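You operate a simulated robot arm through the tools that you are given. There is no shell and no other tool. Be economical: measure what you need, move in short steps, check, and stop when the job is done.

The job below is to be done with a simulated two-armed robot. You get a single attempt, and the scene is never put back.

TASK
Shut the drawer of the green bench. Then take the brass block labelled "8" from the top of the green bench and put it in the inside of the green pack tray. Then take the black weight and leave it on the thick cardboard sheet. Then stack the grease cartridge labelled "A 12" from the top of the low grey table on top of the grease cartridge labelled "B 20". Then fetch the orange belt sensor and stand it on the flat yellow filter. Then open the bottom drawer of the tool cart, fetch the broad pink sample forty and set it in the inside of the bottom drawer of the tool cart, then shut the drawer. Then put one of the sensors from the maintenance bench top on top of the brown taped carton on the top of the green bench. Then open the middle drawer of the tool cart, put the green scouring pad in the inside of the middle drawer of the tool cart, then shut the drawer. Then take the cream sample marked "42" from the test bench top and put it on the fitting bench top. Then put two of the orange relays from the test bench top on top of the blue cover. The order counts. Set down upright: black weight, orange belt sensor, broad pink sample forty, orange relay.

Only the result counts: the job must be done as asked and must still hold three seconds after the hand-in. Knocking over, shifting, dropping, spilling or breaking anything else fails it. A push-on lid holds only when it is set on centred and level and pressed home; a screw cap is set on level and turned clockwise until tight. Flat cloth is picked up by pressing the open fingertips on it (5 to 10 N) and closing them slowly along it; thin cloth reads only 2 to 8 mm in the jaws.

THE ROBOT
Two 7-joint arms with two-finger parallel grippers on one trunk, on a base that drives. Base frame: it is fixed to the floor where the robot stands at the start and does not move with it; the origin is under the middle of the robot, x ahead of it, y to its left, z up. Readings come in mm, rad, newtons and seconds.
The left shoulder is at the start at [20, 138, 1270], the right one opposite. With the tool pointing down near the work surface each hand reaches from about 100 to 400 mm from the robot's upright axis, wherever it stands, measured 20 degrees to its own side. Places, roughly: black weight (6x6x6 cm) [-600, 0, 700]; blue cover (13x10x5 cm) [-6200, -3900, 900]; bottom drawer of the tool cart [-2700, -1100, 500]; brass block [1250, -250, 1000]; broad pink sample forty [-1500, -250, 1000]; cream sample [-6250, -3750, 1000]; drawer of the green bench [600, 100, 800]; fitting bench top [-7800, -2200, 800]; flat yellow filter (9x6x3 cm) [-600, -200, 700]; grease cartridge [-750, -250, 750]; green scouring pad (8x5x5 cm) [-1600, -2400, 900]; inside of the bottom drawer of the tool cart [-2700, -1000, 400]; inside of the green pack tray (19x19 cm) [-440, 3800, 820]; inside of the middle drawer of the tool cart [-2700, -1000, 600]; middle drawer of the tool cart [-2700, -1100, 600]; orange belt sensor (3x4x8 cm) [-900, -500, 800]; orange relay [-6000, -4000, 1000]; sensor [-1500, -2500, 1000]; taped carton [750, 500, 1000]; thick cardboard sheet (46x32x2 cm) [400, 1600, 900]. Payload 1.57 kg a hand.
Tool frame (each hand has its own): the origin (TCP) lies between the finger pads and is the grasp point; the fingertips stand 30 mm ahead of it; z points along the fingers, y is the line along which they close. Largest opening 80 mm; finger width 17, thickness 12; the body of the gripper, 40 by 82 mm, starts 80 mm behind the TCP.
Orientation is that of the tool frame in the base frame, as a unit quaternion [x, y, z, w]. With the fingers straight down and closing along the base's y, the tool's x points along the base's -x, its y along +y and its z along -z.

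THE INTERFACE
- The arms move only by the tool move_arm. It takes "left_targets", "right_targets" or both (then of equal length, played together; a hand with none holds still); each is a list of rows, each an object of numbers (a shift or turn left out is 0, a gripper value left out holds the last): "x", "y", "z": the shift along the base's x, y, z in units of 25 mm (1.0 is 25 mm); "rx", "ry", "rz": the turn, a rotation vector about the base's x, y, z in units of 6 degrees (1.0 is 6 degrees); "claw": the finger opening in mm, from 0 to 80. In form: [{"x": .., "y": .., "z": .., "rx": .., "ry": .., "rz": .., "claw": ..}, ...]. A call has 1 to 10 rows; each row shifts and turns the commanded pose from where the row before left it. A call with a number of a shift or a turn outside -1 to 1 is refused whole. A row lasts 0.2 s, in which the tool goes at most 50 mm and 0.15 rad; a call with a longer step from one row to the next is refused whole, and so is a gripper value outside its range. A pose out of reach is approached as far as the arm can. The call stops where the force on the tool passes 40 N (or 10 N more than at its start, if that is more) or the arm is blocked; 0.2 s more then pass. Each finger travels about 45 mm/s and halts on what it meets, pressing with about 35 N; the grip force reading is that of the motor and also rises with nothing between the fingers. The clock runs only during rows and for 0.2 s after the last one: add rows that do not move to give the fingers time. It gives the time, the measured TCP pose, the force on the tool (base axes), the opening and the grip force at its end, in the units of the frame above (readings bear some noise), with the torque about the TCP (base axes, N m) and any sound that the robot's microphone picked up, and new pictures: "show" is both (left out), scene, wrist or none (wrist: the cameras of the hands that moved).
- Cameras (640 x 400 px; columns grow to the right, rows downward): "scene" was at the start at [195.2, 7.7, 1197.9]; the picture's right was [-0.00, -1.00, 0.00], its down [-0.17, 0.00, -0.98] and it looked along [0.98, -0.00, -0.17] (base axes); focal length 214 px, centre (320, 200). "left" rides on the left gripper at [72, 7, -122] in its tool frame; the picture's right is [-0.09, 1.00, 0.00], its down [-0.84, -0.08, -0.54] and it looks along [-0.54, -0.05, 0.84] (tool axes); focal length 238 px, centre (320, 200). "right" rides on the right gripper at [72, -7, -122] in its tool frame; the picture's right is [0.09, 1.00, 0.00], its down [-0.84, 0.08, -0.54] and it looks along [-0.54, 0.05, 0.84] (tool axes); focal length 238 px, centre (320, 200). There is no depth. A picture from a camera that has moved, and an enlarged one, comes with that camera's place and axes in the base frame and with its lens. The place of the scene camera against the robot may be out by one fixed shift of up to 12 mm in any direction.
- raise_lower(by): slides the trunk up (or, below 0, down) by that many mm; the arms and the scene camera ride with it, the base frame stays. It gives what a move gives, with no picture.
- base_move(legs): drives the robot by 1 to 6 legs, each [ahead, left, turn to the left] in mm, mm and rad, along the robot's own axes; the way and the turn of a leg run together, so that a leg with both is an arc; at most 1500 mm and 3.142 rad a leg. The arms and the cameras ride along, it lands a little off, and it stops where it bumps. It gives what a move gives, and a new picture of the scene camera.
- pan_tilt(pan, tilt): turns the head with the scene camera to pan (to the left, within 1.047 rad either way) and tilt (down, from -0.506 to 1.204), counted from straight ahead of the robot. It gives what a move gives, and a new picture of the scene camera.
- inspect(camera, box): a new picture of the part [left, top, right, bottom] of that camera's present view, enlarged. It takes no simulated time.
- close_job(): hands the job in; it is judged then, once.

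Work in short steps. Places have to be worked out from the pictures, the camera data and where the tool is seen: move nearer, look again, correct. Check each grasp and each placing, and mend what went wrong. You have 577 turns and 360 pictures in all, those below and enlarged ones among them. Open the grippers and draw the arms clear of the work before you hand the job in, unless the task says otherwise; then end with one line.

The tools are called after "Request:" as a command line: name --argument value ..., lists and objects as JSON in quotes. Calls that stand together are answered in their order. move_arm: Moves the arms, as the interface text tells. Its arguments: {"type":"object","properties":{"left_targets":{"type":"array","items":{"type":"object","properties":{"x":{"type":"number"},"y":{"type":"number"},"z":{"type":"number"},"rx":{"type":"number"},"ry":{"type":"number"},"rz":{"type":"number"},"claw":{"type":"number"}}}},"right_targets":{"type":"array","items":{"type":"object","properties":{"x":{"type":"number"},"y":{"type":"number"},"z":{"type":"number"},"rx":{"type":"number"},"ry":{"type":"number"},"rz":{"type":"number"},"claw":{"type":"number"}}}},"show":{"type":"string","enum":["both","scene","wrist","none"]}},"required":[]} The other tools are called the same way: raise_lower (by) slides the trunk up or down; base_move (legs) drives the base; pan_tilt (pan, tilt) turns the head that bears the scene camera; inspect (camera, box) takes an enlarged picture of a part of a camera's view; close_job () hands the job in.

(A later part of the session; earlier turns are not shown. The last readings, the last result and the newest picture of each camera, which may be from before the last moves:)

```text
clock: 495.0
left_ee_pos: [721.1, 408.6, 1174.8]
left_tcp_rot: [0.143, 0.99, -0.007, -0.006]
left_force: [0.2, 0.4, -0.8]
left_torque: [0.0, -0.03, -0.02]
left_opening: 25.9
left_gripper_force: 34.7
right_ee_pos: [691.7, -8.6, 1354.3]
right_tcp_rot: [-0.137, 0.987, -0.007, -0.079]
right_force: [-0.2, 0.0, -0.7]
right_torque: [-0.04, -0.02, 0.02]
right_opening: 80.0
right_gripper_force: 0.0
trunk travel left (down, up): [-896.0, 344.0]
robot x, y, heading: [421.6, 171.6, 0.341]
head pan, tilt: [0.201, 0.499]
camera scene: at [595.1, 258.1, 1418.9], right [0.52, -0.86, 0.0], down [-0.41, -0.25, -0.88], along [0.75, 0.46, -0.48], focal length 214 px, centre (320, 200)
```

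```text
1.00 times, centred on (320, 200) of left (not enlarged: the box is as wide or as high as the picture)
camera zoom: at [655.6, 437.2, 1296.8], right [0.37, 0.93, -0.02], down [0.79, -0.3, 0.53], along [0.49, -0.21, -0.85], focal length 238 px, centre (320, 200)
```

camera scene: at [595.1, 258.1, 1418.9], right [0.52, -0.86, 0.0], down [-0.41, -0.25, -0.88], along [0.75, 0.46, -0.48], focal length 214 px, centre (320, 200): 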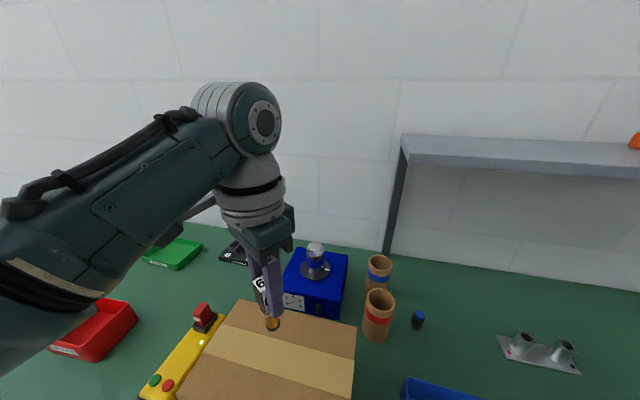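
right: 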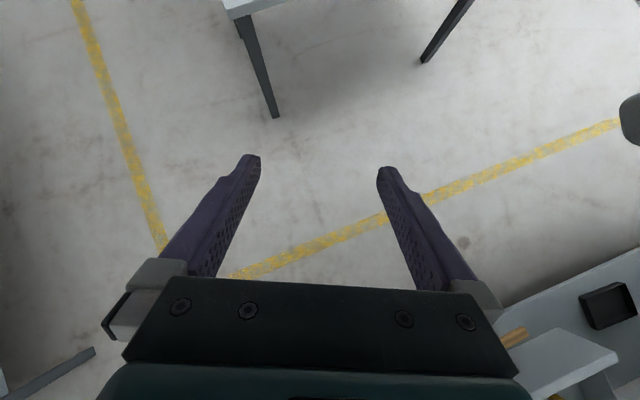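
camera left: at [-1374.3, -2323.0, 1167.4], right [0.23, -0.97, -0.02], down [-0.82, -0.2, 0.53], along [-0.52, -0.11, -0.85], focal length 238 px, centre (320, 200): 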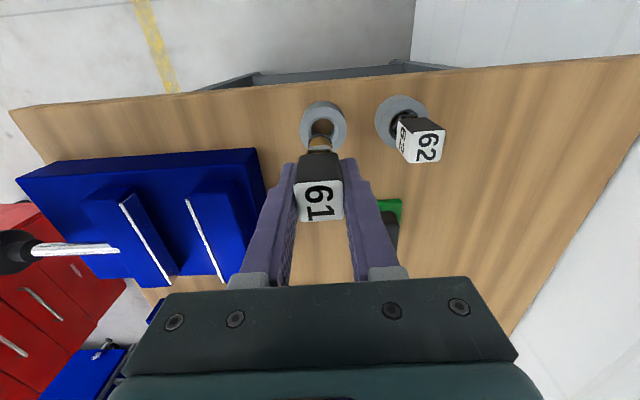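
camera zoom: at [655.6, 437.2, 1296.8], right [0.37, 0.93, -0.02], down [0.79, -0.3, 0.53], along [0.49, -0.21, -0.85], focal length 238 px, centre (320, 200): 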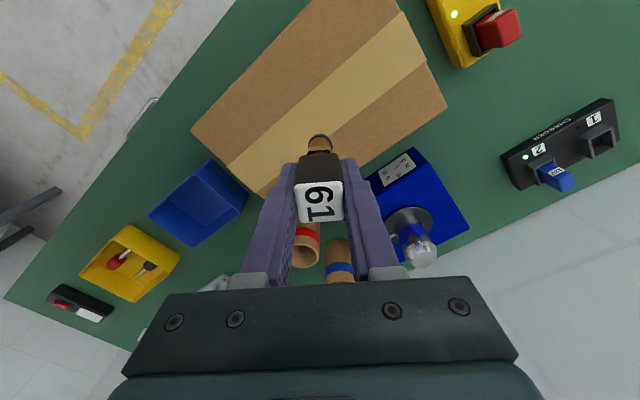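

I centre over the carton (−24,+8 mm) and descend slowly.

Request:
move_arm --left_targets '[{"x": -0.48, "y": 0.16}, {"x": -0.48, "y": 0.16}, {"z": -0.8}, {"z": -0.8}]'

```text
clock: 496.0
left_ee_pos: [695.6, 416.6, 1134.5]
left_tcp_rot: [0.143, 0.99, -0.008, -0.007]
left_force: [-0.8, -0.4, -0.4]
left_torque: [-0.01, 0.01, 0.0]
left_opening: 25.8
left_gripper_force: 35.8
right_ee_pos: [690.7, -7.6, 1354.5]
right_tcp_rot: [-0.136, 0.988, -0.007, -0.078]
right_force: [0.2, 0.1, -0.1]
right_torque: [-0.01, 0.01, -0.01]
right_opening: 79.9
right_gripper_force: 0.0
trunk travel left (down, up): [-896.0, 344.0]
robot x, y, heading: [425.9, 167.5, 0.343]
head pan, tilt: [0.201, 0.499]
camera scene: at [595.1, 258.1, 1418.9], right [0.52, -0.86, 0.0], down [-0.41, -0.25, -0.88], along [0.75, 0.46, -0.48], focal length 214 px, centre (320, 200)
camera left: at [630.7, 445.4, 1256.1], right [0.37, 0.93, -0.02], down [0.79, -0.3, 0.54], along [0.49, -0.21, -0.84], focal length 238 px, centre (320, 200)
```

scene: 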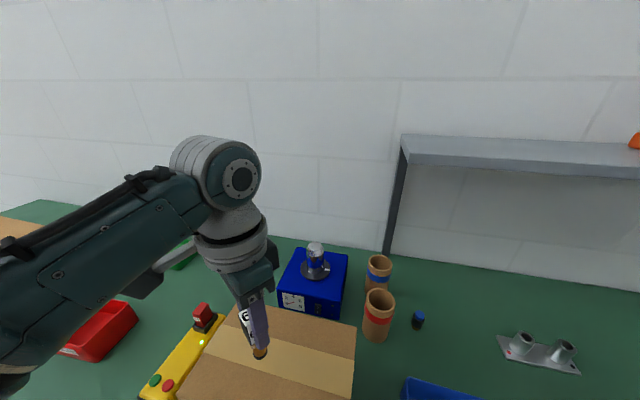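
left: 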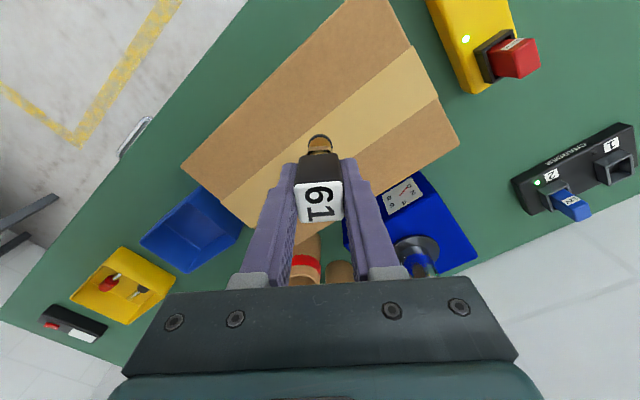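

I continue down in 4 mm steps to contact.

Request:
move_arm --left_targets '[{"z": -0.3}, {"z": -0.2}, {"z": -0.2}]' --show "none"

Request:
move_arm --left_targets '[{"z": -0.15}, {"z": -0.15}, {"z": -0.15}]' --show "wrist"

```text
clock: 496.8
left_ee_pos: [696.0, 417.0, 1119.0]
left_tcp_rot: [0.143, 0.99, -0.008, -0.007]
left_force: [0.0, 0.8, -0.1]
left_torque: [-0.02, -0.01, 0.01]
left_opening: 25.7
left_gripper_force: 34.9
right_ee_pos: [690.8, -7.9, 1355.5]
right_tcp_rot: [-0.135, 0.988, -0.006, -0.078]
right_force: [-0.8, 0.3, 0.1]
right_torque: [-0.02, 0.01, 0.0]
right_opening: 80.1
right_gripper_force: 0.0
trunk travel left (down, up): [-896.0, 344.0]
robot x, y, heading: [419.0, 170.9, 0.346]
head pan, tilt: [0.201, 0.499]
```

```text
clock: 497.6
left_ee_pos: [696.5, 417.3, 1107.4]
left_tcp_rot: [0.143, 0.99, -0.007, -0.006]
left_force: [-0.2, 0.3, -0.9]
left_torque: [-0.01, 0.0, 0.02]
left_opening: 25.6
left_gripper_force: 35.1
right_ee_pos: [690.8, -7.8, 1354.2]
right_tcp_rot: [-0.136, 0.988, -0.006, -0.078]
right_force: [0.2, -0.2, 0.1]
right_torque: [0.0, -0.01, 0.0]
right_opening: 80.3
right_gripper_force: 0.0
trunk travel left (down, up): [-896.0, 344.0]
robot x, y, heading: [420.3, 167.3, 0.345]
head pan, tilt: [0.201, 0.499]
camera left: at [631.4, 446.0, 1228.4], right [0.37, 0.93, -0.02], down [0.79, -0.3, 0.53], along [0.49, -0.21, -0.84], focal length 238 px, centre (320, 200)
```

left: 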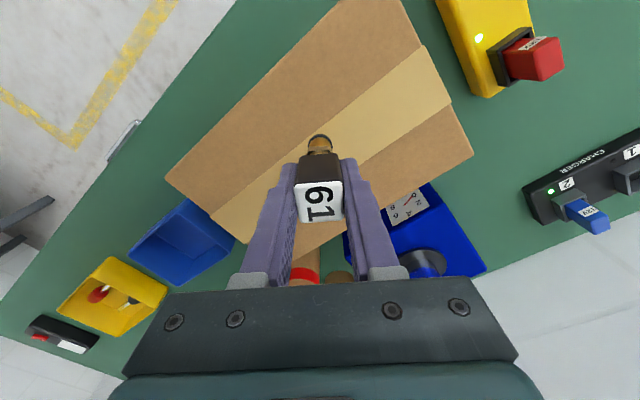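

Not in contact yet; I keep lowering.

Request:
move_arm --left_targets '[{"z": -0.15}, {"z": -0.15}, {"z": -0.15}]' --show "none"

Request:
move_arm --left_targets '[{"z": -0.12}, {"z": -0.12}]' --show "none"

Request:
move_arm --left_targets '[{"z": -0.12}, {"z": -0.12}]' --show "scene"

```text
clock: 498.4
left_ee_pos: [699.4, 416.6, 1097.6]
left_tcp_rot: [0.144, 0.99, -0.007, -0.003]
left_force: [-3.3, -4.6, 38.1]
left_torque: [-0.19, 0.08, 0.0]
left_opening: 25.9
left_gripper_force: 35.5
right_ee_pos: [692.3, -7.4, 1355.4]
right_tcp_rot: [-0.136, 0.988, -0.006, -0.077]
right_force: [0.0, -0.3, 0.9]
right_torque: [-0.01, -0.01, -0.04]
right_opening: 79.9
right_gripper_force: 0.0
trunk travel left (down, up): [-896.0, 344.0]
robot x, y, heading: [419.5, 167.7, 0.344]
head pan, tilt: [0.201, 0.499]
```

```text
clock: 499.0
left_ee_pos: [698.3, 417.9, 1089.6]
left_tcp_rot: [0.143, 0.99, -0.005, -0.003]
left_force: [-2.1, -4.1, 38.4]
left_torque: [-0.11, 0.05, 0.01]
left_opening: 25.7
left_gripper_force: 35.1
right_ee_pos: [691.3, -7.1, 1354.2]
right_tcp_rot: [-0.135, 0.988, -0.006, -0.077]
right_force: [-0.5, 0.8, 0.2]
right_torque: [-0.01, -0.01, 0.04]
right_opening: 80.3
right_gripper_force: 0.0
trunk travel left (down, up): [-896.0, 344.0]
robot x, y, heading: [421.5, 170.7, 0.347]
head pan, tilt: [0.201, 0.499]
```

```text
clock: 499.6
left_ee_pos: [697.9, 417.3, 1084.1]
left_tcp_rot: [0.144, 0.99, -0.007, -0.005]
left_force: [-2.6, -5.6, 37.6]
left_torque: [-0.09, 0.16, 0.0]
left_opening: 25.9
left_gripper_force: 35.0
right_ee_pos: [692.2, -8.0, 1354.9]
right_tcp_rot: [-0.136, 0.988, -0.006, -0.076]
right_force: [0.2, 0.0, 0.4]
right_torque: [0.01, -0.03, -0.02]
right_opening: 80.0
right_gripper_force: 0.1
trunk travel left (down, up): [-896.0, 344.0]
robot x, y, heading: [421.3, 168.3, 0.339]
head pan, tilt: [0.201, 0.499]
camera scene: at [596.0, 258.6, 1419.4], right [0.52, -0.86, 0.0], down [-0.41, -0.25, -0.88], along [0.75, 0.46, -0.48], focal length 214 px, centre (320, 200)
```

scene: 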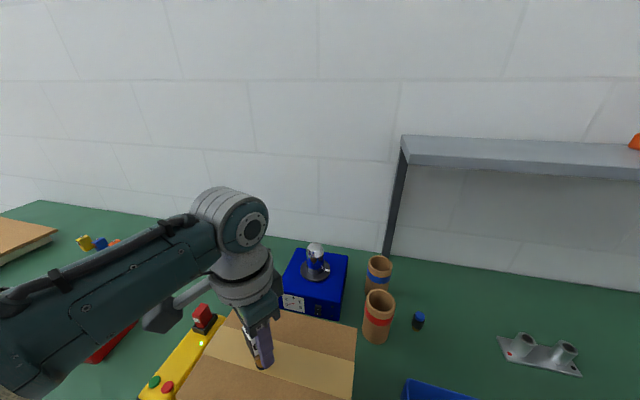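

The sensor met the carton and slid slightly in the grip. I check the wrist view before releasing.

Request:
move_arm --left_targets '[{"z": 0.06}]' --show "wrist"

```text
clock: 500.0
left_ee_pos: [697.3, 416.9, 1084.7]
left_tcp_rot: [0.144, 0.99, -0.006, -0.004]
left_force: [4.2, -1.5, 17.5]
left_torque: [0.03, -0.29, -0.03]
left_opening: 25.8
left_gripper_force: 34.9
right_ee_pos: [691.5, -7.4, 1354.3]
right_tcp_rot: [-0.136, 0.988, -0.005, -0.076]
right_force: [-0.8, 0.3, -0.9]
right_torque: [0.0, -0.01, 0.01]
right_opening: 79.9
right_gripper_force: 0.0
trunk travel left (down, up): [-896.0, 344.0]
robot x, y, heading: [418.9, 169.3, 0.342]
head pan, tilt: [0.201, 0.499]
camera left: at [632.9, 445.8, 1206.1], right [0.37, 0.93, -0.01], down [0.79, -0.31, 0.54], along [0.49, -0.21, -0.84], focal length 238 px, centre (320, 200)
```

left: 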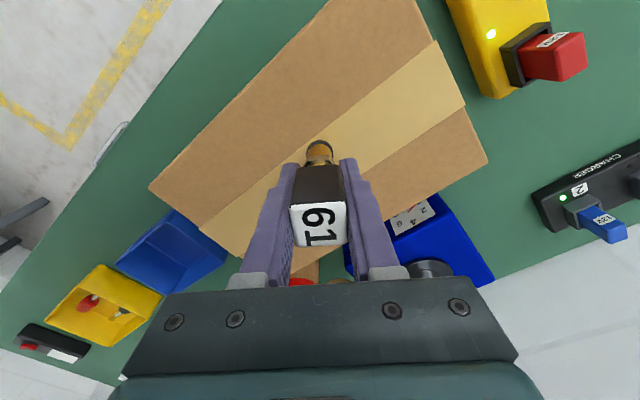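

It stands nearly upright. I ease off the pressure and open slowly.

Request:
move_arm --left_targets '[{"z": 0.06}, {"claw": 27}, {"claw": 29}, {"claw": 34}, {"claw": 45}, {}, {}]'

```text
clock: 501.6
left_ee_pos: [696.3, 415.9, 1084.9]
left_tcp_rot: [0.144, 0.99, -0.007, -0.006]
left_force: [-0.2, -0.2, 0.1]
left_torque: [-0.01, -0.03, 0.0]
left_opening: 45.0
left_gripper_force: 0.0
right_ee_pos: [690.9, -8.5, 1354.2]
right_tcp_rot: [-0.135, 0.988, -0.006, -0.079]
right_force: [0.1, 0.3, -0.4]
right_torque: [0.0, 0.02, -0.02]
right_opening: 79.8
right_gripper_force: 0.0
trunk travel left (down, up): [-896.0, 344.0]
robot x, y, heading: [420.3, 167.0, 0.342]
head pan, tilt: [0.201, 0.499]
camera scene: at [595.1, 258.1, 1418.9], right [0.52, -0.86, 0.0], down [-0.41, -0.25, -0.88], along [0.75, 0.46, -0.48], focal length 214 px, centre (320, 200)
camera left: at [631.8, 444.9, 1208.1], right [0.37, 0.93, -0.02], down [0.79, -0.3, 0.53], along [0.49, -0.21, -0.84], focal length 238 px, centre (320, 200)
```

scene: 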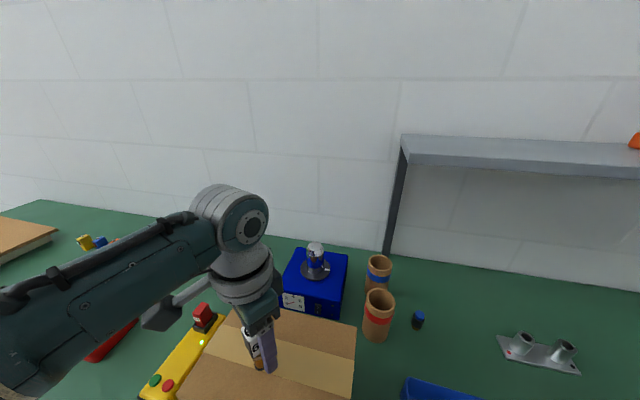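
left: 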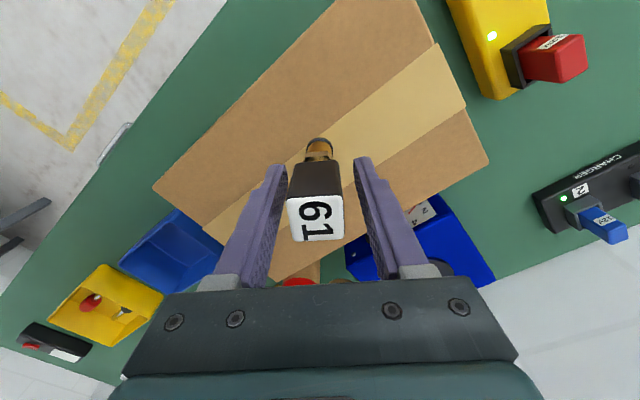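

It stands free. I lift straight up.

Request:
move_arm --left_targets '[{"z": 0.5}, {"z": 1}, {"z": 1}, {"z": 1}, {"z": 1}]'

```text
clock: 502.8
left_ee_pos: [695.5, 415.1, 1199.5]
left_tcp_rot: [0.143, 0.99, -0.008, -0.008]
left_force: [-0.9, -1.4, -0.3]
left_torque: [-0.03, -0.03, -0.03]
left_opening: 45.1
left_gripper_force: 0.0
right_ee_pos: [691.1, -8.2, 1353.6]
right_tcp_rot: [-0.136, 0.988, -0.006, -0.078]
right_force: [0.6, 0.2, -0.2]
right_torque: [0.01, 0.03, 0.01]
right_opening: 80.3
right_gripper_force: 0.0
trunk travel left (down, up): [-896.0, 344.0]
robot x, y, heading: [420.5, 166.5, 0.344]
head pan, tilt: [0.201, 0.499]
camera scene: at [595.1, 258.1, 1418.9], right [0.52, -0.86, 0.0], down [-0.41, -0.25, -0.88], along [0.75, 0.46, -0.48], focal length 214 px, centre (320, 200)
camera left: at [630.8, 443.6, 1321.4], right [0.37, 0.93, -0.02], down [0.79, -0.3, 0.53], along [0.49, -0.21, -0.85], focal length 238 px, centre (320, 200)
```

scene: 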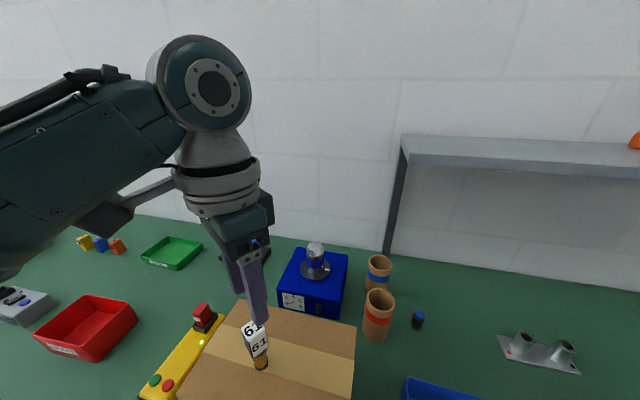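
left: 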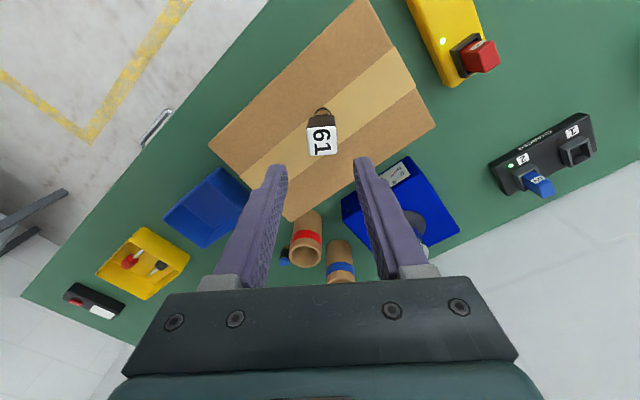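

Sensor 61 stands on the carton. Now to the tool cart's middle drawer: I back out and drive back along the corridor.

Request:
base_move --legs '[[-340, 0, 0], [0, -990, 0], [-1470, 0, 0], [-1470, 0, 0], [0, 0, 1.557]]'

Request:
pan_tilt --pan 0 --tilt 0.5

```text
clock: 527.5
left_ee_pos: [-2636.0, -1517.3, 1198.9]
left_tcp_rot: [-0.579, 0.815, -0.009, 0.0]
left_force: [-0.2, 0.7, 0.5]
left_torque: [0.03, -0.03, 0.01]
left_opening: 44.9
left_gripper_force: 0.0
right_ee_pos: [-2214.1, -1541.6, 1353.3]
right_tcp_rot: [0.781, -0.62, 0.058, 0.052]
right_force: [-0.7, 0.3, -0.2]
right_torque: [0.01, 0.03, -0.02]
right_opening: 80.0
right_gripper_force: 0.0
trunk travel left (down, up): [-896.0, 344.0]
robot x, y, heading: [-2405.1, -1805.2, 1.871]
head pan, tilt: [0.201, 0.499]
camera scene: at [-2474.6, -1621.0, 1418.9], right [0.88, 0.48, 0.0], down [0.23, -0.42, -0.88], along [-0.42, 0.77, -0.48], focal length 214 px, centre (320, 200)
```

scene: 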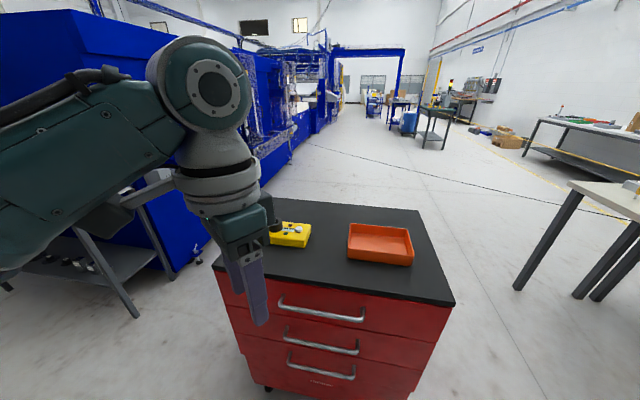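

```text
clock: 528.3
left_ee_pos: [-2637.3, -1517.9, 1199.3]
left_tcp_rot: [-0.579, 0.815, -0.009, -0.001]
left_force: [-0.1, 0.7, 0.9]
left_torque: [0.01, -0.01, 0.01]
left_opening: 45.1
left_gripper_force: 0.1
right_ee_pos: [-2215.0, -1543.1, 1353.6]
right_tcp_rot: [0.78, -0.621, 0.058, 0.052]
right_force: [0.6, -1.0, -0.9]
right_torque: [-0.02, -0.01, -0.02]
right_opening: 80.0
right_gripper_force: 0.0
trunk travel left (down, up): [-896.0, 344.0]
robot x, y, heading: [-2403.3, -1806.4, 1.866]
head pan, tilt: [0.0, 0.499]
camera scene: at [-2457.9, -1613.9, 1418.9], right [0.96, 0.29, 0.0], down [0.14, -0.46, -0.88], along [-0.26, 0.84, -0.48], focal length 214 px, centre (320, 200)
```

scene: 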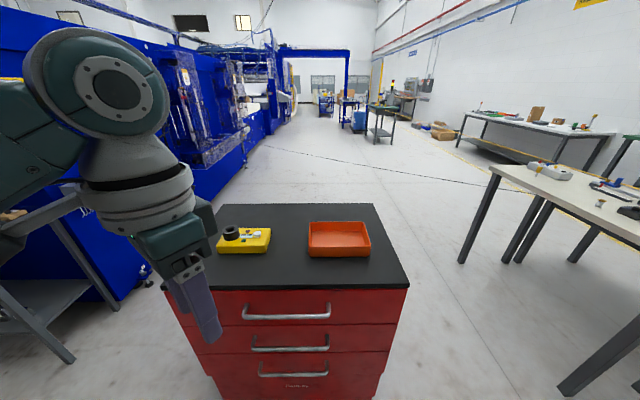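

All drawers are shut. I lower the trunk and set the left hand into the hooking pose (standard yaw, 38° forward tilt, closed).

Request:
raise_lower --by -400

Request:
move_arm --left_targets '[{"rz": 1, "claw": 0}, {"rz": 1}, {"rz": 1}, {"rz": 1}, {"rz": 1}, {"rz": 1}, {"rx": 0.956, "ry": 0.293, "x": -0.1, "y": 0.32}, {"rx": 0.956, "ry": 0.293, "x": -0.1, "y": 0.32}, {"rx": 0.956, "ry": 0.293, "x": -0.1, "y": 0.32}, {"rx": 0.956, "ry": 0.293, "x": -0.1, "y": 0.32}]' --show "none"

Request:
move_arm --left_targets '[{"rx": 0.956, "ry": 0.293, "x": -0.1, "y": 0.32}, {"rx": 0.956, "ry": 0.293, "x": -0.1, "y": 0.32}, {"rx": 0.29, "ry": 0.09}]' --show "none"

Request:
raise_lower --by -55

Request:
inspect --camera "left" --box '[0, 0, 640, 400]'

```text
clock: 532.1
left_ee_pos: [-2636.7, -1517.3, 798.7]
left_tcp_rot: [-0.579, 0.815, -0.01, 0.001]
left_force: [-0.3, 0.1, 0.5]
left_torque: [-0.03, -0.02, -0.03]
left_opening: 45.0
left_gripper_force: 0.0
right_ee_pos: [-2213.7, -1543.2, 953.7]
right_tcp_rot: [0.78, -0.621, 0.059, 0.052]
right_force: [0.4, -0.2, 0.0]
right_torque: [-0.03, 0.01, 0.02]
right_opening: 80.1
right_gripper_force: 0.1
trunk travel left (down, up): [-496.0, 744.0]
robot x, y, heading: [-2401.7, -1802.0, 1.867]
head pan, tilt: [0.0, 0.499]
```

```text
clock: 534.3
left_ee_pos: [-2646.8, -1485.2, 798.9]
left_tcp_rot: [0.786, -0.584, -0.16, -0.126]
left_force: [-0.1, 0.1, 0.1]
left_torque: [-0.01, 0.02, -0.04]
left_opening: 0.2
left_gripper_force: 21.1
right_ee_pos: [-2214.2, -1541.7, 954.6]
right_tcp_rot: [0.78, -0.621, 0.06, 0.052]
right_force: [0.0, 0.3, -0.2]
right_torque: [-0.01, 0.0, 0.02]
right_opening: 79.9
right_gripper_force: 0.0
trunk travel left (down, up): [-496.0, 744.0]
robot x, y, heading: [-2404.1, -1805.8, 1.868]
head pan, tilt: [0.0, 0.499]
```

```text
clock: 535.1
left_ee_pos: [-2651.8, -1469.8, 800.1]
left_tcp_rot: [0.759, -0.567, -0.253, -0.196]
left_force: [-0.6, 0.1, -0.1]
left_torque: [0.01, 0.0, 0.02]
left_opening: 0.0
left_gripper_force: 21.7
right_ee_pos: [-2214.9, -1542.6, 954.4]
right_tcp_rot: [0.78, -0.621, 0.058, 0.052]
right_force: [0.0, 0.7, -0.1]
right_torque: [0.02, 0.0, 0.01]
right_opening: 80.0
right_gripper_force: 0.0
trunk travel left (down, up): [-496.0, 744.0]
robot x, y, heading: [-2409.0, -1803.3, 1.873]
head pan, tilt: [0.0, 0.499]
```

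```text
clock: 536.1
left_ee_pos: [-2650.7, -1470.1, 744.7]
left_tcp_rot: [0.76, -0.566, -0.253, -0.196]
left_force: [0.1, 0.4, 0.1]
left_torque: [-0.01, 0.0, -0.01]
left_opening: 0.0
left_gripper_force: 21.6
right_ee_pos: [-2214.5, -1542.4, 899.9]
right_tcp_rot: [0.78, -0.621, 0.057, 0.051]
right_force: [-0.8, 0.0, -0.1]
right_torque: [0.03, -0.02, 0.02]
right_opening: 80.2
right_gripper_force: 0.0
trunk travel left (down, up): [-441.0, 799.0]
robot x, y, heading: [-2400.3, -1804.3, 1.869]
head pan, tilt: [0.0, 0.499]
```

```text
1.00 times, centred on (320, 200) of left (not enlarged: the box is as wide or as high as the picture)
camera zoom: at [-2621.5, -1596.9, 797.0], right [-0.98, -0.21, 0.05], down [-0.03, 0.34, 0.94], along [-0.21, 0.92, -0.34], focal length 238 px, centre (320, 200)
```

zoom: 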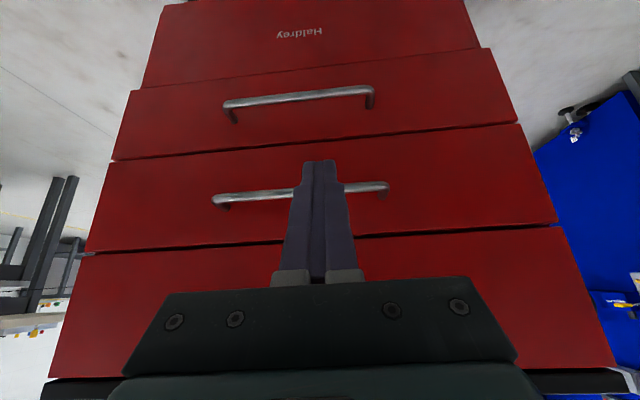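

Middle bar is at about (-2662,-1300,676). I drive 171 mm so the tip passes over and behind the bar, then lower.

Request:
base_move --legs '[[171, 0, 0.012]]'

Request:
raise_lower --by -35

Request:
inspect --camera "left" --box '[80, 50, 560, 350]'

```text
clock: 537.5
left_ee_pos: [-2707.0, -1305.5, 744.2]
left_tcp_rot: [0.762, -0.563, -0.253, -0.194]
left_force: [-0.5, -0.3, -0.4]
left_torque: [-0.01, 0.0, 0.02]
left_opening: 0.0
left_gripper_force: 20.8
right_ee_pos: [-2268.5, -1374.9, 900.4]
right_tcp_rot: [0.783, -0.617, 0.059, 0.051]
right_force: [0.4, 0.7, 0.3]
right_torque: [-0.03, 0.04, -0.02]
right_opening: 80.2
right_gripper_force: 0.1
trunk travel left (down, up): [-441.0, 799.0]
robot x, y, heading: [-2457.2, -1638.6, 1.886]
head pan, tilt: [0.0, 0.499]
camera scene: at [-2511.5, -1448.6, 964.0], right [0.95, 0.3, 0.0], down [0.14, -0.46, -0.88], along [-0.27, 0.84, -0.48], focal length 214 px, centre (320, 200)
```

scene: 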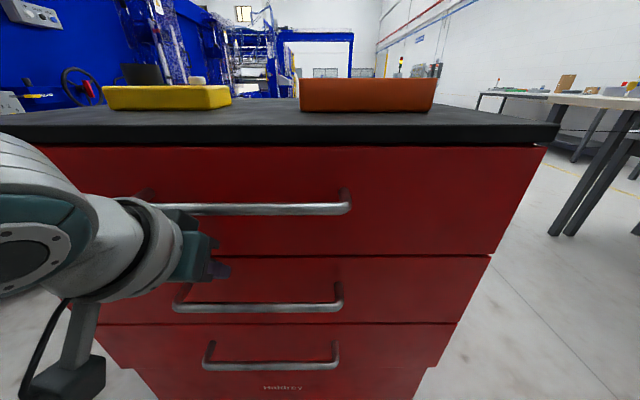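

```text
clock: 538.3
left_ee_pos: [-2706.1, -1306.4, 708.8]
left_tcp_rot: [0.762, -0.563, -0.253, -0.195]
left_force: [0.3, -0.3, -0.2]
left_torque: [0.02, 0.01, 0.0]
left_opening: 0.2
left_gripper_force: 21.3
right_ee_pos: [-2268.4, -1375.0, 863.2]
right_tcp_rot: [0.783, -0.617, 0.058, 0.052]
right_force: [0.5, 0.2, 0.3]
right_torque: [-0.02, 0.01, -0.01]
right_opening: 79.8
right_gripper_force: 0.0
trunk travel left (down, up): [-406.0, 834.0]
robot x, y, heading: [-2458.8, -1642.3, 1.875]
head pan, tilt: [0.0, 0.499]
```

```text
1.33 times, centred on (320, 200) of left
camera zoom: at [-2675.3, -1433.7, 761.9], right [-0.97, -0.22, 0.04], down [-0.03, 0.34, 0.94], along [-0.22, 0.91, -0.34], focal length 318 px, centre (320, 200)
```

zoom: 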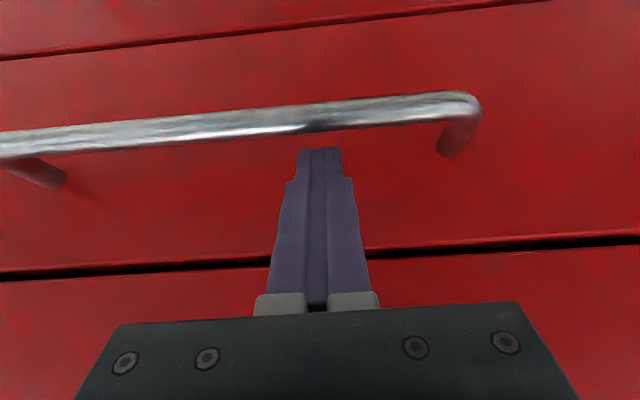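

Same geometry as before. I lower a further 24 mm in steps.

Request:
raise_lower --by -12

Request:
raise_lower --by -10

Request:
inspect --camera "left" --box '[160, 50, 480, 250]'

```text
clock: 538.9
left_ee_pos: [-2706.1, -1306.9, 697.5]
left_tcp_rot: [0.763, -0.563, -0.253, -0.194]
left_force: [-0.1, -0.5, 0.2]
left_torque: [-0.02, 0.0, -0.05]
left_opening: 0.0
left_gripper_force: 21.0
right_ee_pos: [-2268.9, -1375.0, 852.4]
right_tcp_rot: [0.783, -0.617, 0.058, 0.052]
right_force: [-0.1, -0.6, 0.3]
right_torque: [0.01, 0.0, -0.03]
right_opening: 79.9
right_gripper_force: 0.0
trunk travel left (down, up): [-394.0, 846.0]
robot x, y, heading: [-2453.7, -1637.4, 1.879]
head pan, tilt: [0.0, 0.499]
```

```text
clock: 539.5
left_ee_pos: [-2707.7, -1303.7, 689.4]
left_tcp_rot: [0.761, -0.563, -0.256, -0.197]
left_force: [-2.1, 5.5, 9.4]
left_torque: [0.02, 0.01, 0.01]
left_opening: 0.0
left_gripper_force: 20.8
right_ee_pos: [-2269.7, -1372.9, 841.3]
right_tcp_rot: [0.783, -0.617, 0.057, 0.052]
right_force: [0.4, -0.9, 0.2]
right_torque: [-0.02, -0.03, -0.03]
right_opening: 79.9
right_gripper_force: 0.0
trunk travel left (down, up): [-384.0, 856.0]
robot x, y, heading: [-2453.8, -1639.0, 1.878]
head pan, tilt: [0.0, 0.499]
```

```text
2.00 times, centred on (320, 150) of left
camera zoom: at [-2676.7, -1430.8, 741.1], right [-0.97, -0.22, 0.05], down [-0.03, 0.34, 0.94], along [-0.22, 0.92, -0.34], focal length 477 px, centre (320, 300)
```

zoom: 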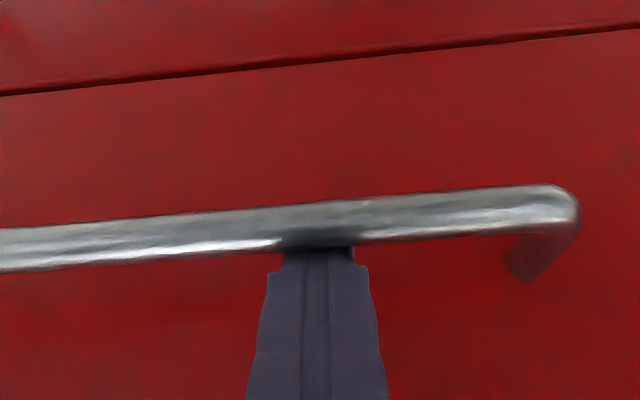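

The tip is behind the bar. I pull back.

Request:
base_move --legs '[[-80, 0, 0]]'

```text
clock: 540.6
left_ee_pos: [-2683.9, -1381.7, 685.3]
left_tcp_rot: [0.763, -0.562, -0.253, -0.193]
left_force: [0.1, 0.4, 0.4]
left_torque: [0.03, -0.01, -0.04]
left_opening: 0.2
left_gripper_force: 21.0
right_ee_pos: [-2245.2, -1451.4, 842.2]
right_tcp_rot: [0.784, -0.616, 0.059, 0.052]
right_force: [-0.6, 0.0, -0.4]
right_torque: [-0.01, -0.03, -0.03]
right_opening: 79.9
right_gripper_force: 0.0
trunk travel left (down, up): [-384.0, 856.0]
robot x, y, heading: [-2436.8, -1716.4, 1.876]
head pan, tilt: [0.0, 0.499]
camera scene: at [-2487.7, -1524.1, 906.8], right [0.95, 0.3, 0.0], down [0.15, -0.46, -0.88], along [-0.27, 0.84, -0.48], focal length 214 px, centre (320, 200)
```

scene: 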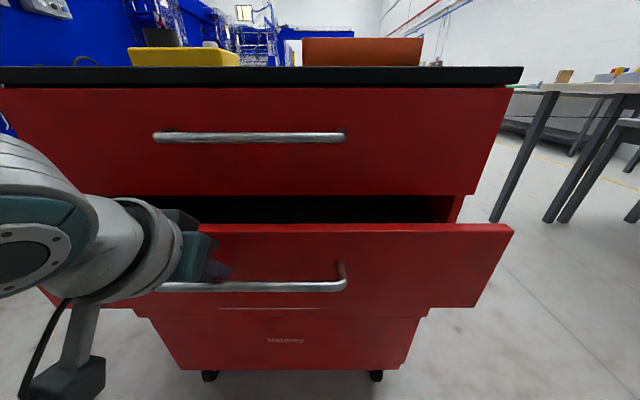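

It's opening. I pull 190 mm more.

Request:
base_move --legs '[[-190, 0, 0]]'

```text
clock: 542.1
left_ee_pos: [-2625.5, -1563.8, 686.4]
left_tcp_rot: [0.764, -0.562, -0.253, -0.192]
left_force: [1.1, -1.2, -0.4]
left_torque: [-0.01, -0.04, 0.0]
left_opening: 0.0
left_gripper_force: 21.0
right_ee_pos: [-2187.8, -1632.6, 842.7]
right_tcp_rot: [0.784, -0.616, 0.059, 0.052]
right_force: [0.4, -0.3, -0.3]
right_torque: [0.01, 0.01, -0.02]
right_opening: 80.0
right_gripper_force: 0.1
trunk travel left (down, up): [-384.0, 856.0]
robot x, y, heading: [-2373.1, -1894.4, 1.88]
head pan, tilt: [0.0, 0.499]
camera scene: at [-2429.7, -1705.7, 906.8], right [0.95, 0.3, 0.0], down [0.15, -0.46, -0.88], along [-0.27, 0.84, -0.48], focal length 214 px, centre (320, 200)
```

scene: 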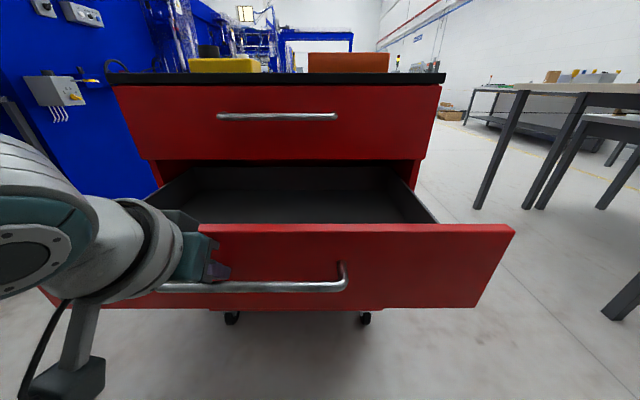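

The middle drawer is open. I unhook by raising, then go for the green scouring pad via the same gap at the maintenance bench's end.

Request:
raise_lower --by 80

Request:
raise_lower --by 350

Request:
base_move --legs '[[0, -955, 0], [0, 0, 1.923], [120, 300, 0]]'

Request:
pan_tilt --pan 0.3 --tilt 0.6

```text
clock: 543.3
left_ee_pos: [-2626.1, -1563.7, 766.0]
left_tcp_rot: [0.763, -0.563, -0.253, -0.193]
left_force: [0.2, 0.1, 0.3]
left_torque: [0.01, -0.02, 0.0]
left_opening: 0.0
left_gripper_force: 21.9
right_ee_pos: [-2187.5, -1631.5, 921.7]
right_tcp_rot: [0.784, -0.616, 0.058, 0.051]
right_force: [0.4, -0.5, 0.1]
right_torque: [-0.01, -0.01, -0.02]
right_opening: 80.0
right_gripper_force: 0.0
trunk travel left (down, up): [-464.0, 776.0]
robot x, y, heading: [-2375.7, -1893.2, 1.879]
head pan, tilt: [0.0, 0.499]
```

```text
clock: 546.7
left_ee_pos: [-2625.6, -1564.6, 1115.3]
left_tcp_rot: [0.763, -0.563, -0.252, -0.192]
left_force: [-0.2, -0.1, 0.0]
left_torque: [-0.01, 0.0, -0.04]
left_opening: 0.0
left_gripper_force: 20.7
right_ee_pos: [-2187.0, -1631.5, 1271.0]
right_tcp_rot: [0.783, -0.616, 0.058, 0.052]
right_force: [0.2, -0.2, -0.1]
right_torque: [-0.02, 0.0, 0.01]
right_opening: 79.7
right_gripper_force: 0.0
trunk travel left (down, up): [-814.0, 426.0]
robot x, y, heading: [-2374.8, -1894.4, 1.878]
head pan, tilt: [0.0, 0.499]
```

```text
clock: 558.0
left_ee_pos: [-1612.7, -2250.3, 1115.9]
left_tcp_rot: [0.902, 0.294, -0.303, 0.094]
left_force: [-0.6, 1.4, 0.5]
left_torque: [0.03, -0.01, -0.02]
left_opening: 0.0
left_gripper_force: 21.3
right_ee_pos: [-1690.8, -1814.8, 1273.6]
right_tcp_rot: [0.957, 0.28, 0.077, -0.017]
right_force: [-0.5, 0.7, -0.2]
right_torque: [0.0, 0.03, 0.0]
right_opening: 79.9
right_gripper_force: 0.0
trunk travel left (down, up): [-814.0, 426.0]
robot x, y, heading: [-1379.5, -1905.5, -2.503]
head pan, tilt: [0.0, 0.499]
camera scene: at [-1531.1, -2011.0, 1336.9], right [-0.6, 0.8, 0.0], down [0.38, 0.29, -0.88], along [-0.71, -0.52, -0.48], focal length 214 px, centre (320, 200)
```

scene: 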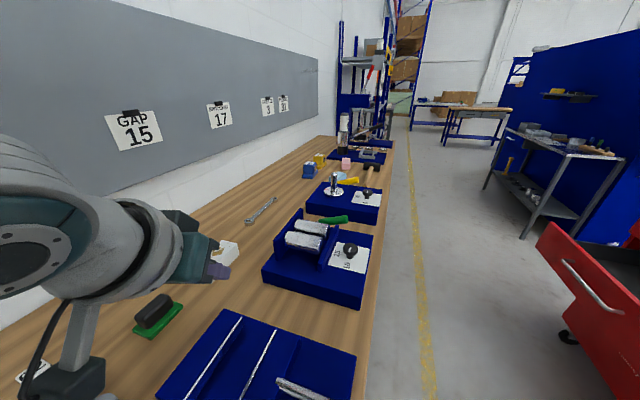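

```text
clock: 558.8
left_ee_pos: [-1611.7, -2250.5, 1115.6]
left_tcp_rot: [0.902, 0.294, -0.304, 0.093]
left_force: [-1.0, 0.0, 0.7]
left_torque: [0.0, 0.01, 0.01]
left_opening: 0.0
left_gripper_force: 21.2
right_ee_pos: [-1689.6, -1813.9, 1271.8]
right_tcp_rot: [0.957, 0.279, 0.075, -0.018]
right_force: [0.1, 0.3, -0.2]
right_torque: [0.0, 0.03, -0.02]
right_opening: 79.9
right_gripper_force: 0.1
trunk travel left (down, up): [-814.0, 426.0]
robot x, y, heading: [-1378.3, -1905.8, -2.502]
head pan, tilt: [0.3, 0.6]
camera scene: at [-1510.3, -2028.1, 1327.9], right [-0.81, 0.59, 0.0], down [0.33, 0.46, -0.83], along [-0.49, -0.67, -0.56], focal length 214 px, centre (320, 200)
```

scene: 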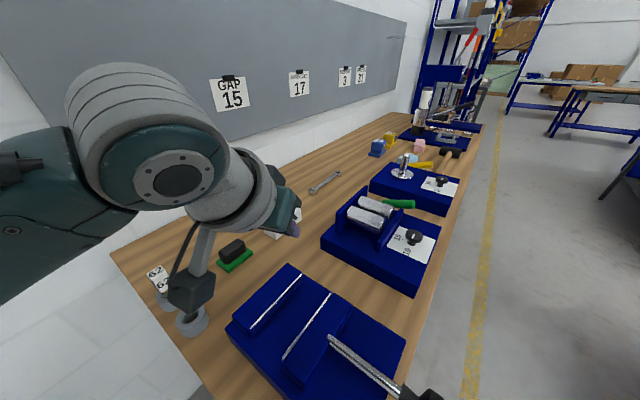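

Pad at ≈(-1550,-2446). I straighten the hand to fingers-down, then shift the base 90 ahead and 200 left.

Request:
move_arm --left_targets '[{"rx": 0.597, "ry": -0.802, "claw": 80}, {"rx": 0.597, "ry": -0.802}, {"rx": 0.597, "ry": -0.802}, {"rx": 0.597, "ry": -0.802}, {"rx": 0.597, "ry": -0.802}, {"rx": 0.597, "ry": -0.802}, {"rx": 0.12, "ry": -0.16}]' --show "none"

Request:
base_move --legs '[[90, 200, 0]]'

Request:
inspect --camera "left" --box '[0, 0, 640, 400]'

```text
clock: 560.4
left_ee_pos: [-1612.8, -2250.1, 1115.9]
left_tcp_rot: [0.95, 0.311, 0.0, -0.009]
left_force: [-0.1, 0.5, 0.6]
left_torque: [-0.01, -0.01, 0.04]
left_opening: 80.0
left_gripper_force: 0.0
right_ee_pos: [-1690.3, -1813.0, 1272.9]
right_tcp_rot: [0.957, 0.281, 0.075, -0.017]
right_force: [0.3, 0.7, 0.8]
right_torque: [-0.01, 0.0, 0.0]
right_opening: 80.0
right_gripper_force: 0.0
trunk travel left (down, up): [-814.0, 426.0]
robot x, y, heading: [-1381.1, -1903.1, -2.506]
head pan, tilt: [0.3, 0.6]
```

```text
clock: 562.1
left_ee_pos: [-1564.5, -2464.9, 1116.6]
left_tcp_rot: [0.95, 0.312, -0.001, -0.008]
left_force: [-0.3, 0.0, 0.7]
left_torque: [0.0, 0.01, -0.02]
left_opening: 80.0
left_gripper_force: 0.0
right_ee_pos: [-1641.7, -2028.0, 1273.7]
right_tcp_rot: [0.957, 0.279, 0.075, -0.017]
right_force: [0.2, 0.5, -0.2]
right_torque: [-0.01, 0.03, 0.0]
right_opening: 80.1
right_gripper_force: 0.0
trunk travel left (down, up): [-814.0, 426.0]
robot x, y, heading: [-1331.4, -2121.1, -2.504]
head pan, tilt: [0.3, 0.6]
camera scene: at [-1462.4, -2243.0, 1327.8], right [-0.81, 0.59, 0.0], down [0.33, 0.46, -0.83], along [-0.49, -0.66, -0.56], focal length 214 px, centre (320, 200)
```

scene: 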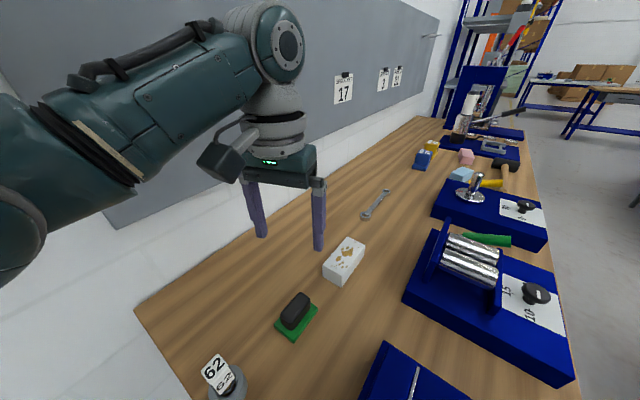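

```text
1.00 times, centred on (320, 200) of left (not enlarged: the box is as wide or as high as the picture)
camera zoom: at [-1501.8, -2429.3, 1237.6], right [0.51, -0.86, -0.02], down [-0.72, -0.44, 0.54], along [-0.47, -0.27, -0.84], focal length 238 px, centre (320, 200)
```

zoom: 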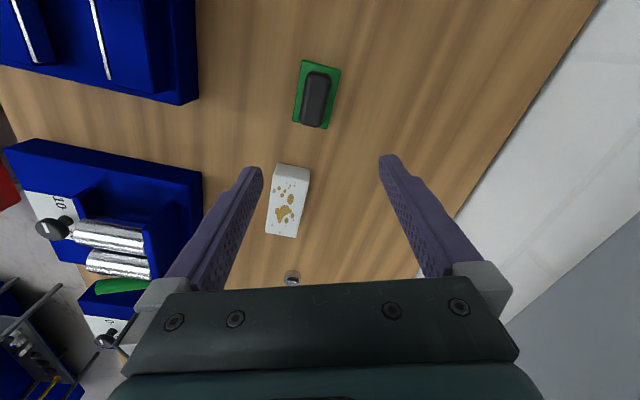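

Pad handle at ≈(-1549,-2447), lying along the bench. I align (−17°), centre and descend.

Request:
move_arm --left_targets '[{"rz": -1, "x": 0.2, "y": 0.24, "z": -0.7}, {"rz": -1, "x": 0.2, "y": 0.24, "z": -0.7}, {"rz": -0.9, "x": 0.22, "y": 0.24, "z": -0.7}, {"z": -0.9}, {"z": -0.6}]' --show "wrist"

```text
clock: 563.3
left_ee_pos: [-1548.0, -2446.5, 1024.9]
left_tcp_rot: [0.987, 0.163, 0.001, -0.009]
left_force: [-0.6, -0.7, -0.1]
left_torque: [-0.01, 0.01, 0.02]
left_opening: 80.2
left_gripper_force: 0.0
right_ee_pos: [-1642.3, -2029.0, 1271.8]
right_tcp_rot: [0.957, 0.278, 0.076, -0.017]
right_force: [-0.7, -1.0, 0.6]
right_torque: [0.01, 0.01, 0.0]
right_opening: 80.1
right_gripper_force: 0.1
trunk travel left (down, up): [-814.0, 426.0]
robot x, y, heading: [-1331.0, -2122.5, -2.504]
head pan, tilt: [0.3, 0.6]
camera left: at [-1477.8, -2431.6, 1146.9], right [0.23, -0.97, -0.02], down [-0.82, -0.21, 0.54], along [-0.53, -0.11, -0.84], focal length 238 px, centre (320, 200)
```

left: 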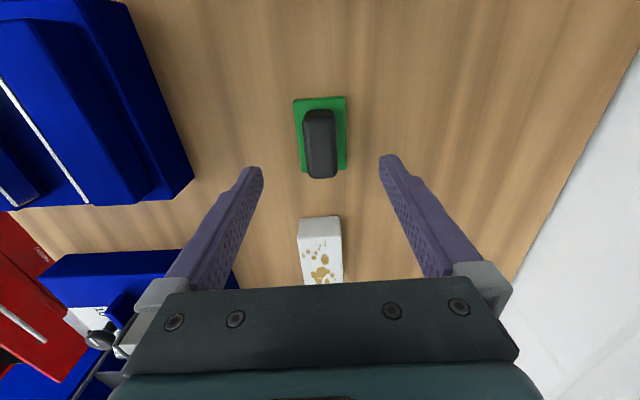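

Aligned. I lower to z≈958 and close on the handle.

Request:
move_arm --left_targets '[{"y": 0.08, "z": -0.9}, {"z": -0.9}, {"z": -0.85}, {"claw": 10}, {}, {}, {}, {}, {}]' --show "wrist"

```text
clock: 565.3
left_ee_pos: [-1549.1, -2444.9, 960.8]
left_tcp_rot: [0.986, 0.165, 0.0, -0.008]
left_force: [0.2, 0.3, 0.1]
left_torque: [-0.05, -0.01, -0.01]
left_opening: 29.2
left_gripper_force: 35.0
right_ee_pos: [-1641.5, -2028.6, 1271.8]
right_tcp_rot: [0.957, 0.279, 0.076, -0.017]
right_force: [0.1, -0.5, 0.6]
right_torque: [0.01, -0.03, 0.03]
right_opening: 80.0
right_gripper_force: 0.0
trunk travel left (down, up): [-814.0, 426.0]
robot x, y, heading: [-1333.8, -2123.1, -2.502]
head pan, tilt: [0.3, 0.6]
camera left: at [-1477.9, -2430.4, 1082.1], right [0.23, -0.97, -0.02], down [-0.82, -0.21, 0.54], along [-0.53, -0.11, -0.84], focal length 238 px, centre (320, 200)
```

left: 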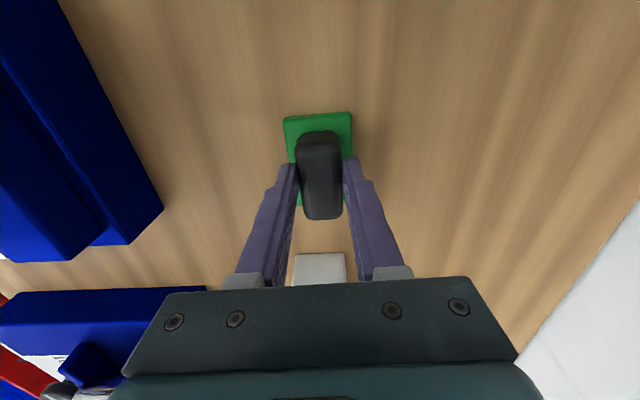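

Gripped (29 mm). I lift and retrace my path to the cart.

Request:
move_arm --left_targets '[{"z": 0.5}, {"z": 1}, {"z": 1}, {"z": 1}, {"z": 1}, {"z": 1}, {"z": 1}]' --show "wrist"

Request:
base_move --legs '[[-90, -200, 0], [-120, -300, 0], [0, 0, -1.92], [0, 920, 0]]'

Request:
pan_tilt --pan 0 --tilt 0.8

```text
clock: 566.9
left_ee_pos: [-1548.5, -2445.9, 1122.7]
left_tcp_rot: [0.986, 0.164, 0.0, -0.008]
left_force: [-0.1, -0.1, -1.0]
left_torque: [0.01, 0.01, 0.01]
left_opening: 29.1
left_gripper_force: 34.9
right_ee_pos: [-1643.0, -2028.4, 1272.4]
right_tcp_rot: [0.957, 0.279, 0.076, -0.017]
right_force: [-0.7, -0.5, -0.3]
right_torque: [-0.02, 0.03, 0.0]
right_opening: 80.3
right_gripper_force: 0.1
trunk travel left (down, up): [-814.0, 426.0]
robot x, y, heading: [-1331.3, -2119.0, -2.507]
head pan, tilt: [0.3, 0.6]
camera left: at [-1478.5, -2430.2, 1244.0], right [0.24, -0.97, -0.02], down [-0.82, -0.21, 0.54], along [-0.53, -0.11, -0.84], focal length 238 px, centre (320, 200)
```

left: 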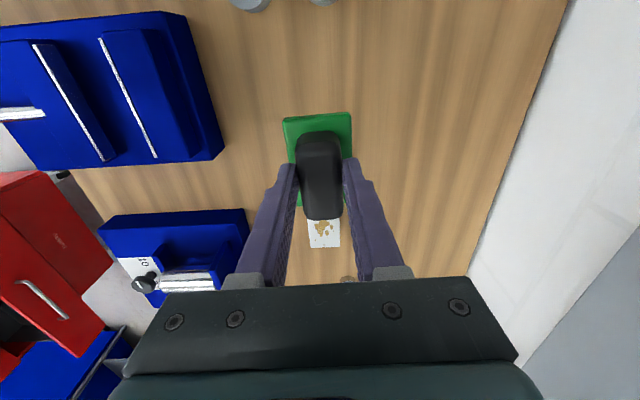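

```text
clock: 579.5
left_ee_pos: [-2560.5, -1474.0, 1122.5]
left_tcp_rot: [-0.677, 0.736, -0.008, 0.004]
left_force: [-0.6, 0.4, -0.7]
left_torque: [0.01, 0.02, -0.02]
left_opening: 28.8
left_gripper_force: 35.0
right_ee_pos: [-2140.5, -1558.7, 1273.3]
right_tcp_rot: [0.756, -0.65, 0.056, 0.054]
right_force: [0.4, -0.1, 0.2]
right_torque: [0.02, -0.02, 0.01]
right_opening: 80.3
right_gripper_force: 0.1
trunk travel left (down, up): [-814.0, 426.0]
robot x, y, heading: [-2350.1, -1807.9, 1.791]
head pan, tilt: [0.3, 0.6]
camera scene: at [-2414.6, -1623.0, 1327.8], right [0.87, 0.5, 0.0], down [0.28, -0.49, -0.83], along [-0.41, 0.72, -0.56], focal length 214 px, centre (320, 200)
```

scene: 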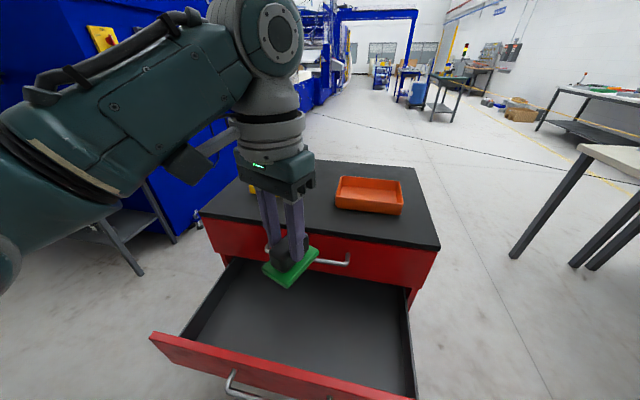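

```text
clock: 580.2
left_ee_pos: [-2560.5, -1475.4, 1122.1]
left_tcp_rot: [-0.676, 0.737, -0.008, 0.005]
left_force: [1.2, 0.3, 0.4]
left_torque: [0.01, 0.0, 0.05]
left_opening: 29.2
left_gripper_force: 34.9
right_ee_pos: [-2140.9, -1559.1, 1272.4]
right_tcp_rot: [0.757, -0.649, 0.055, 0.054]
right_force: [0.7, -0.9, 0.6]
right_torque: [0.0, 0.04, -0.01]
right_opening: 80.3
right_gripper_force: 0.1
trunk travel left (down, up): [-814.0, 426.0]
robot x, y, heading: [-2348.6, -1804.8, 1.795]
head pan, tilt: [0.0, 0.799]
camera scene: at [-2388.3, -1621.0, 1311.0], right [0.98, 0.22, 0.0], down [0.16, -0.7, -0.7], along [-0.15, 0.68, -0.72], focal length 214 px, centre (320, 200)
```

scene: 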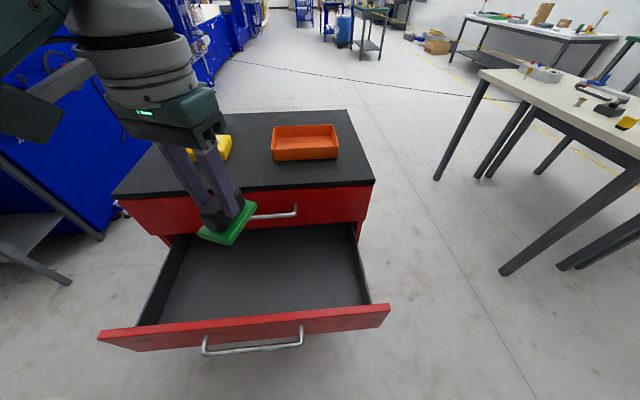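

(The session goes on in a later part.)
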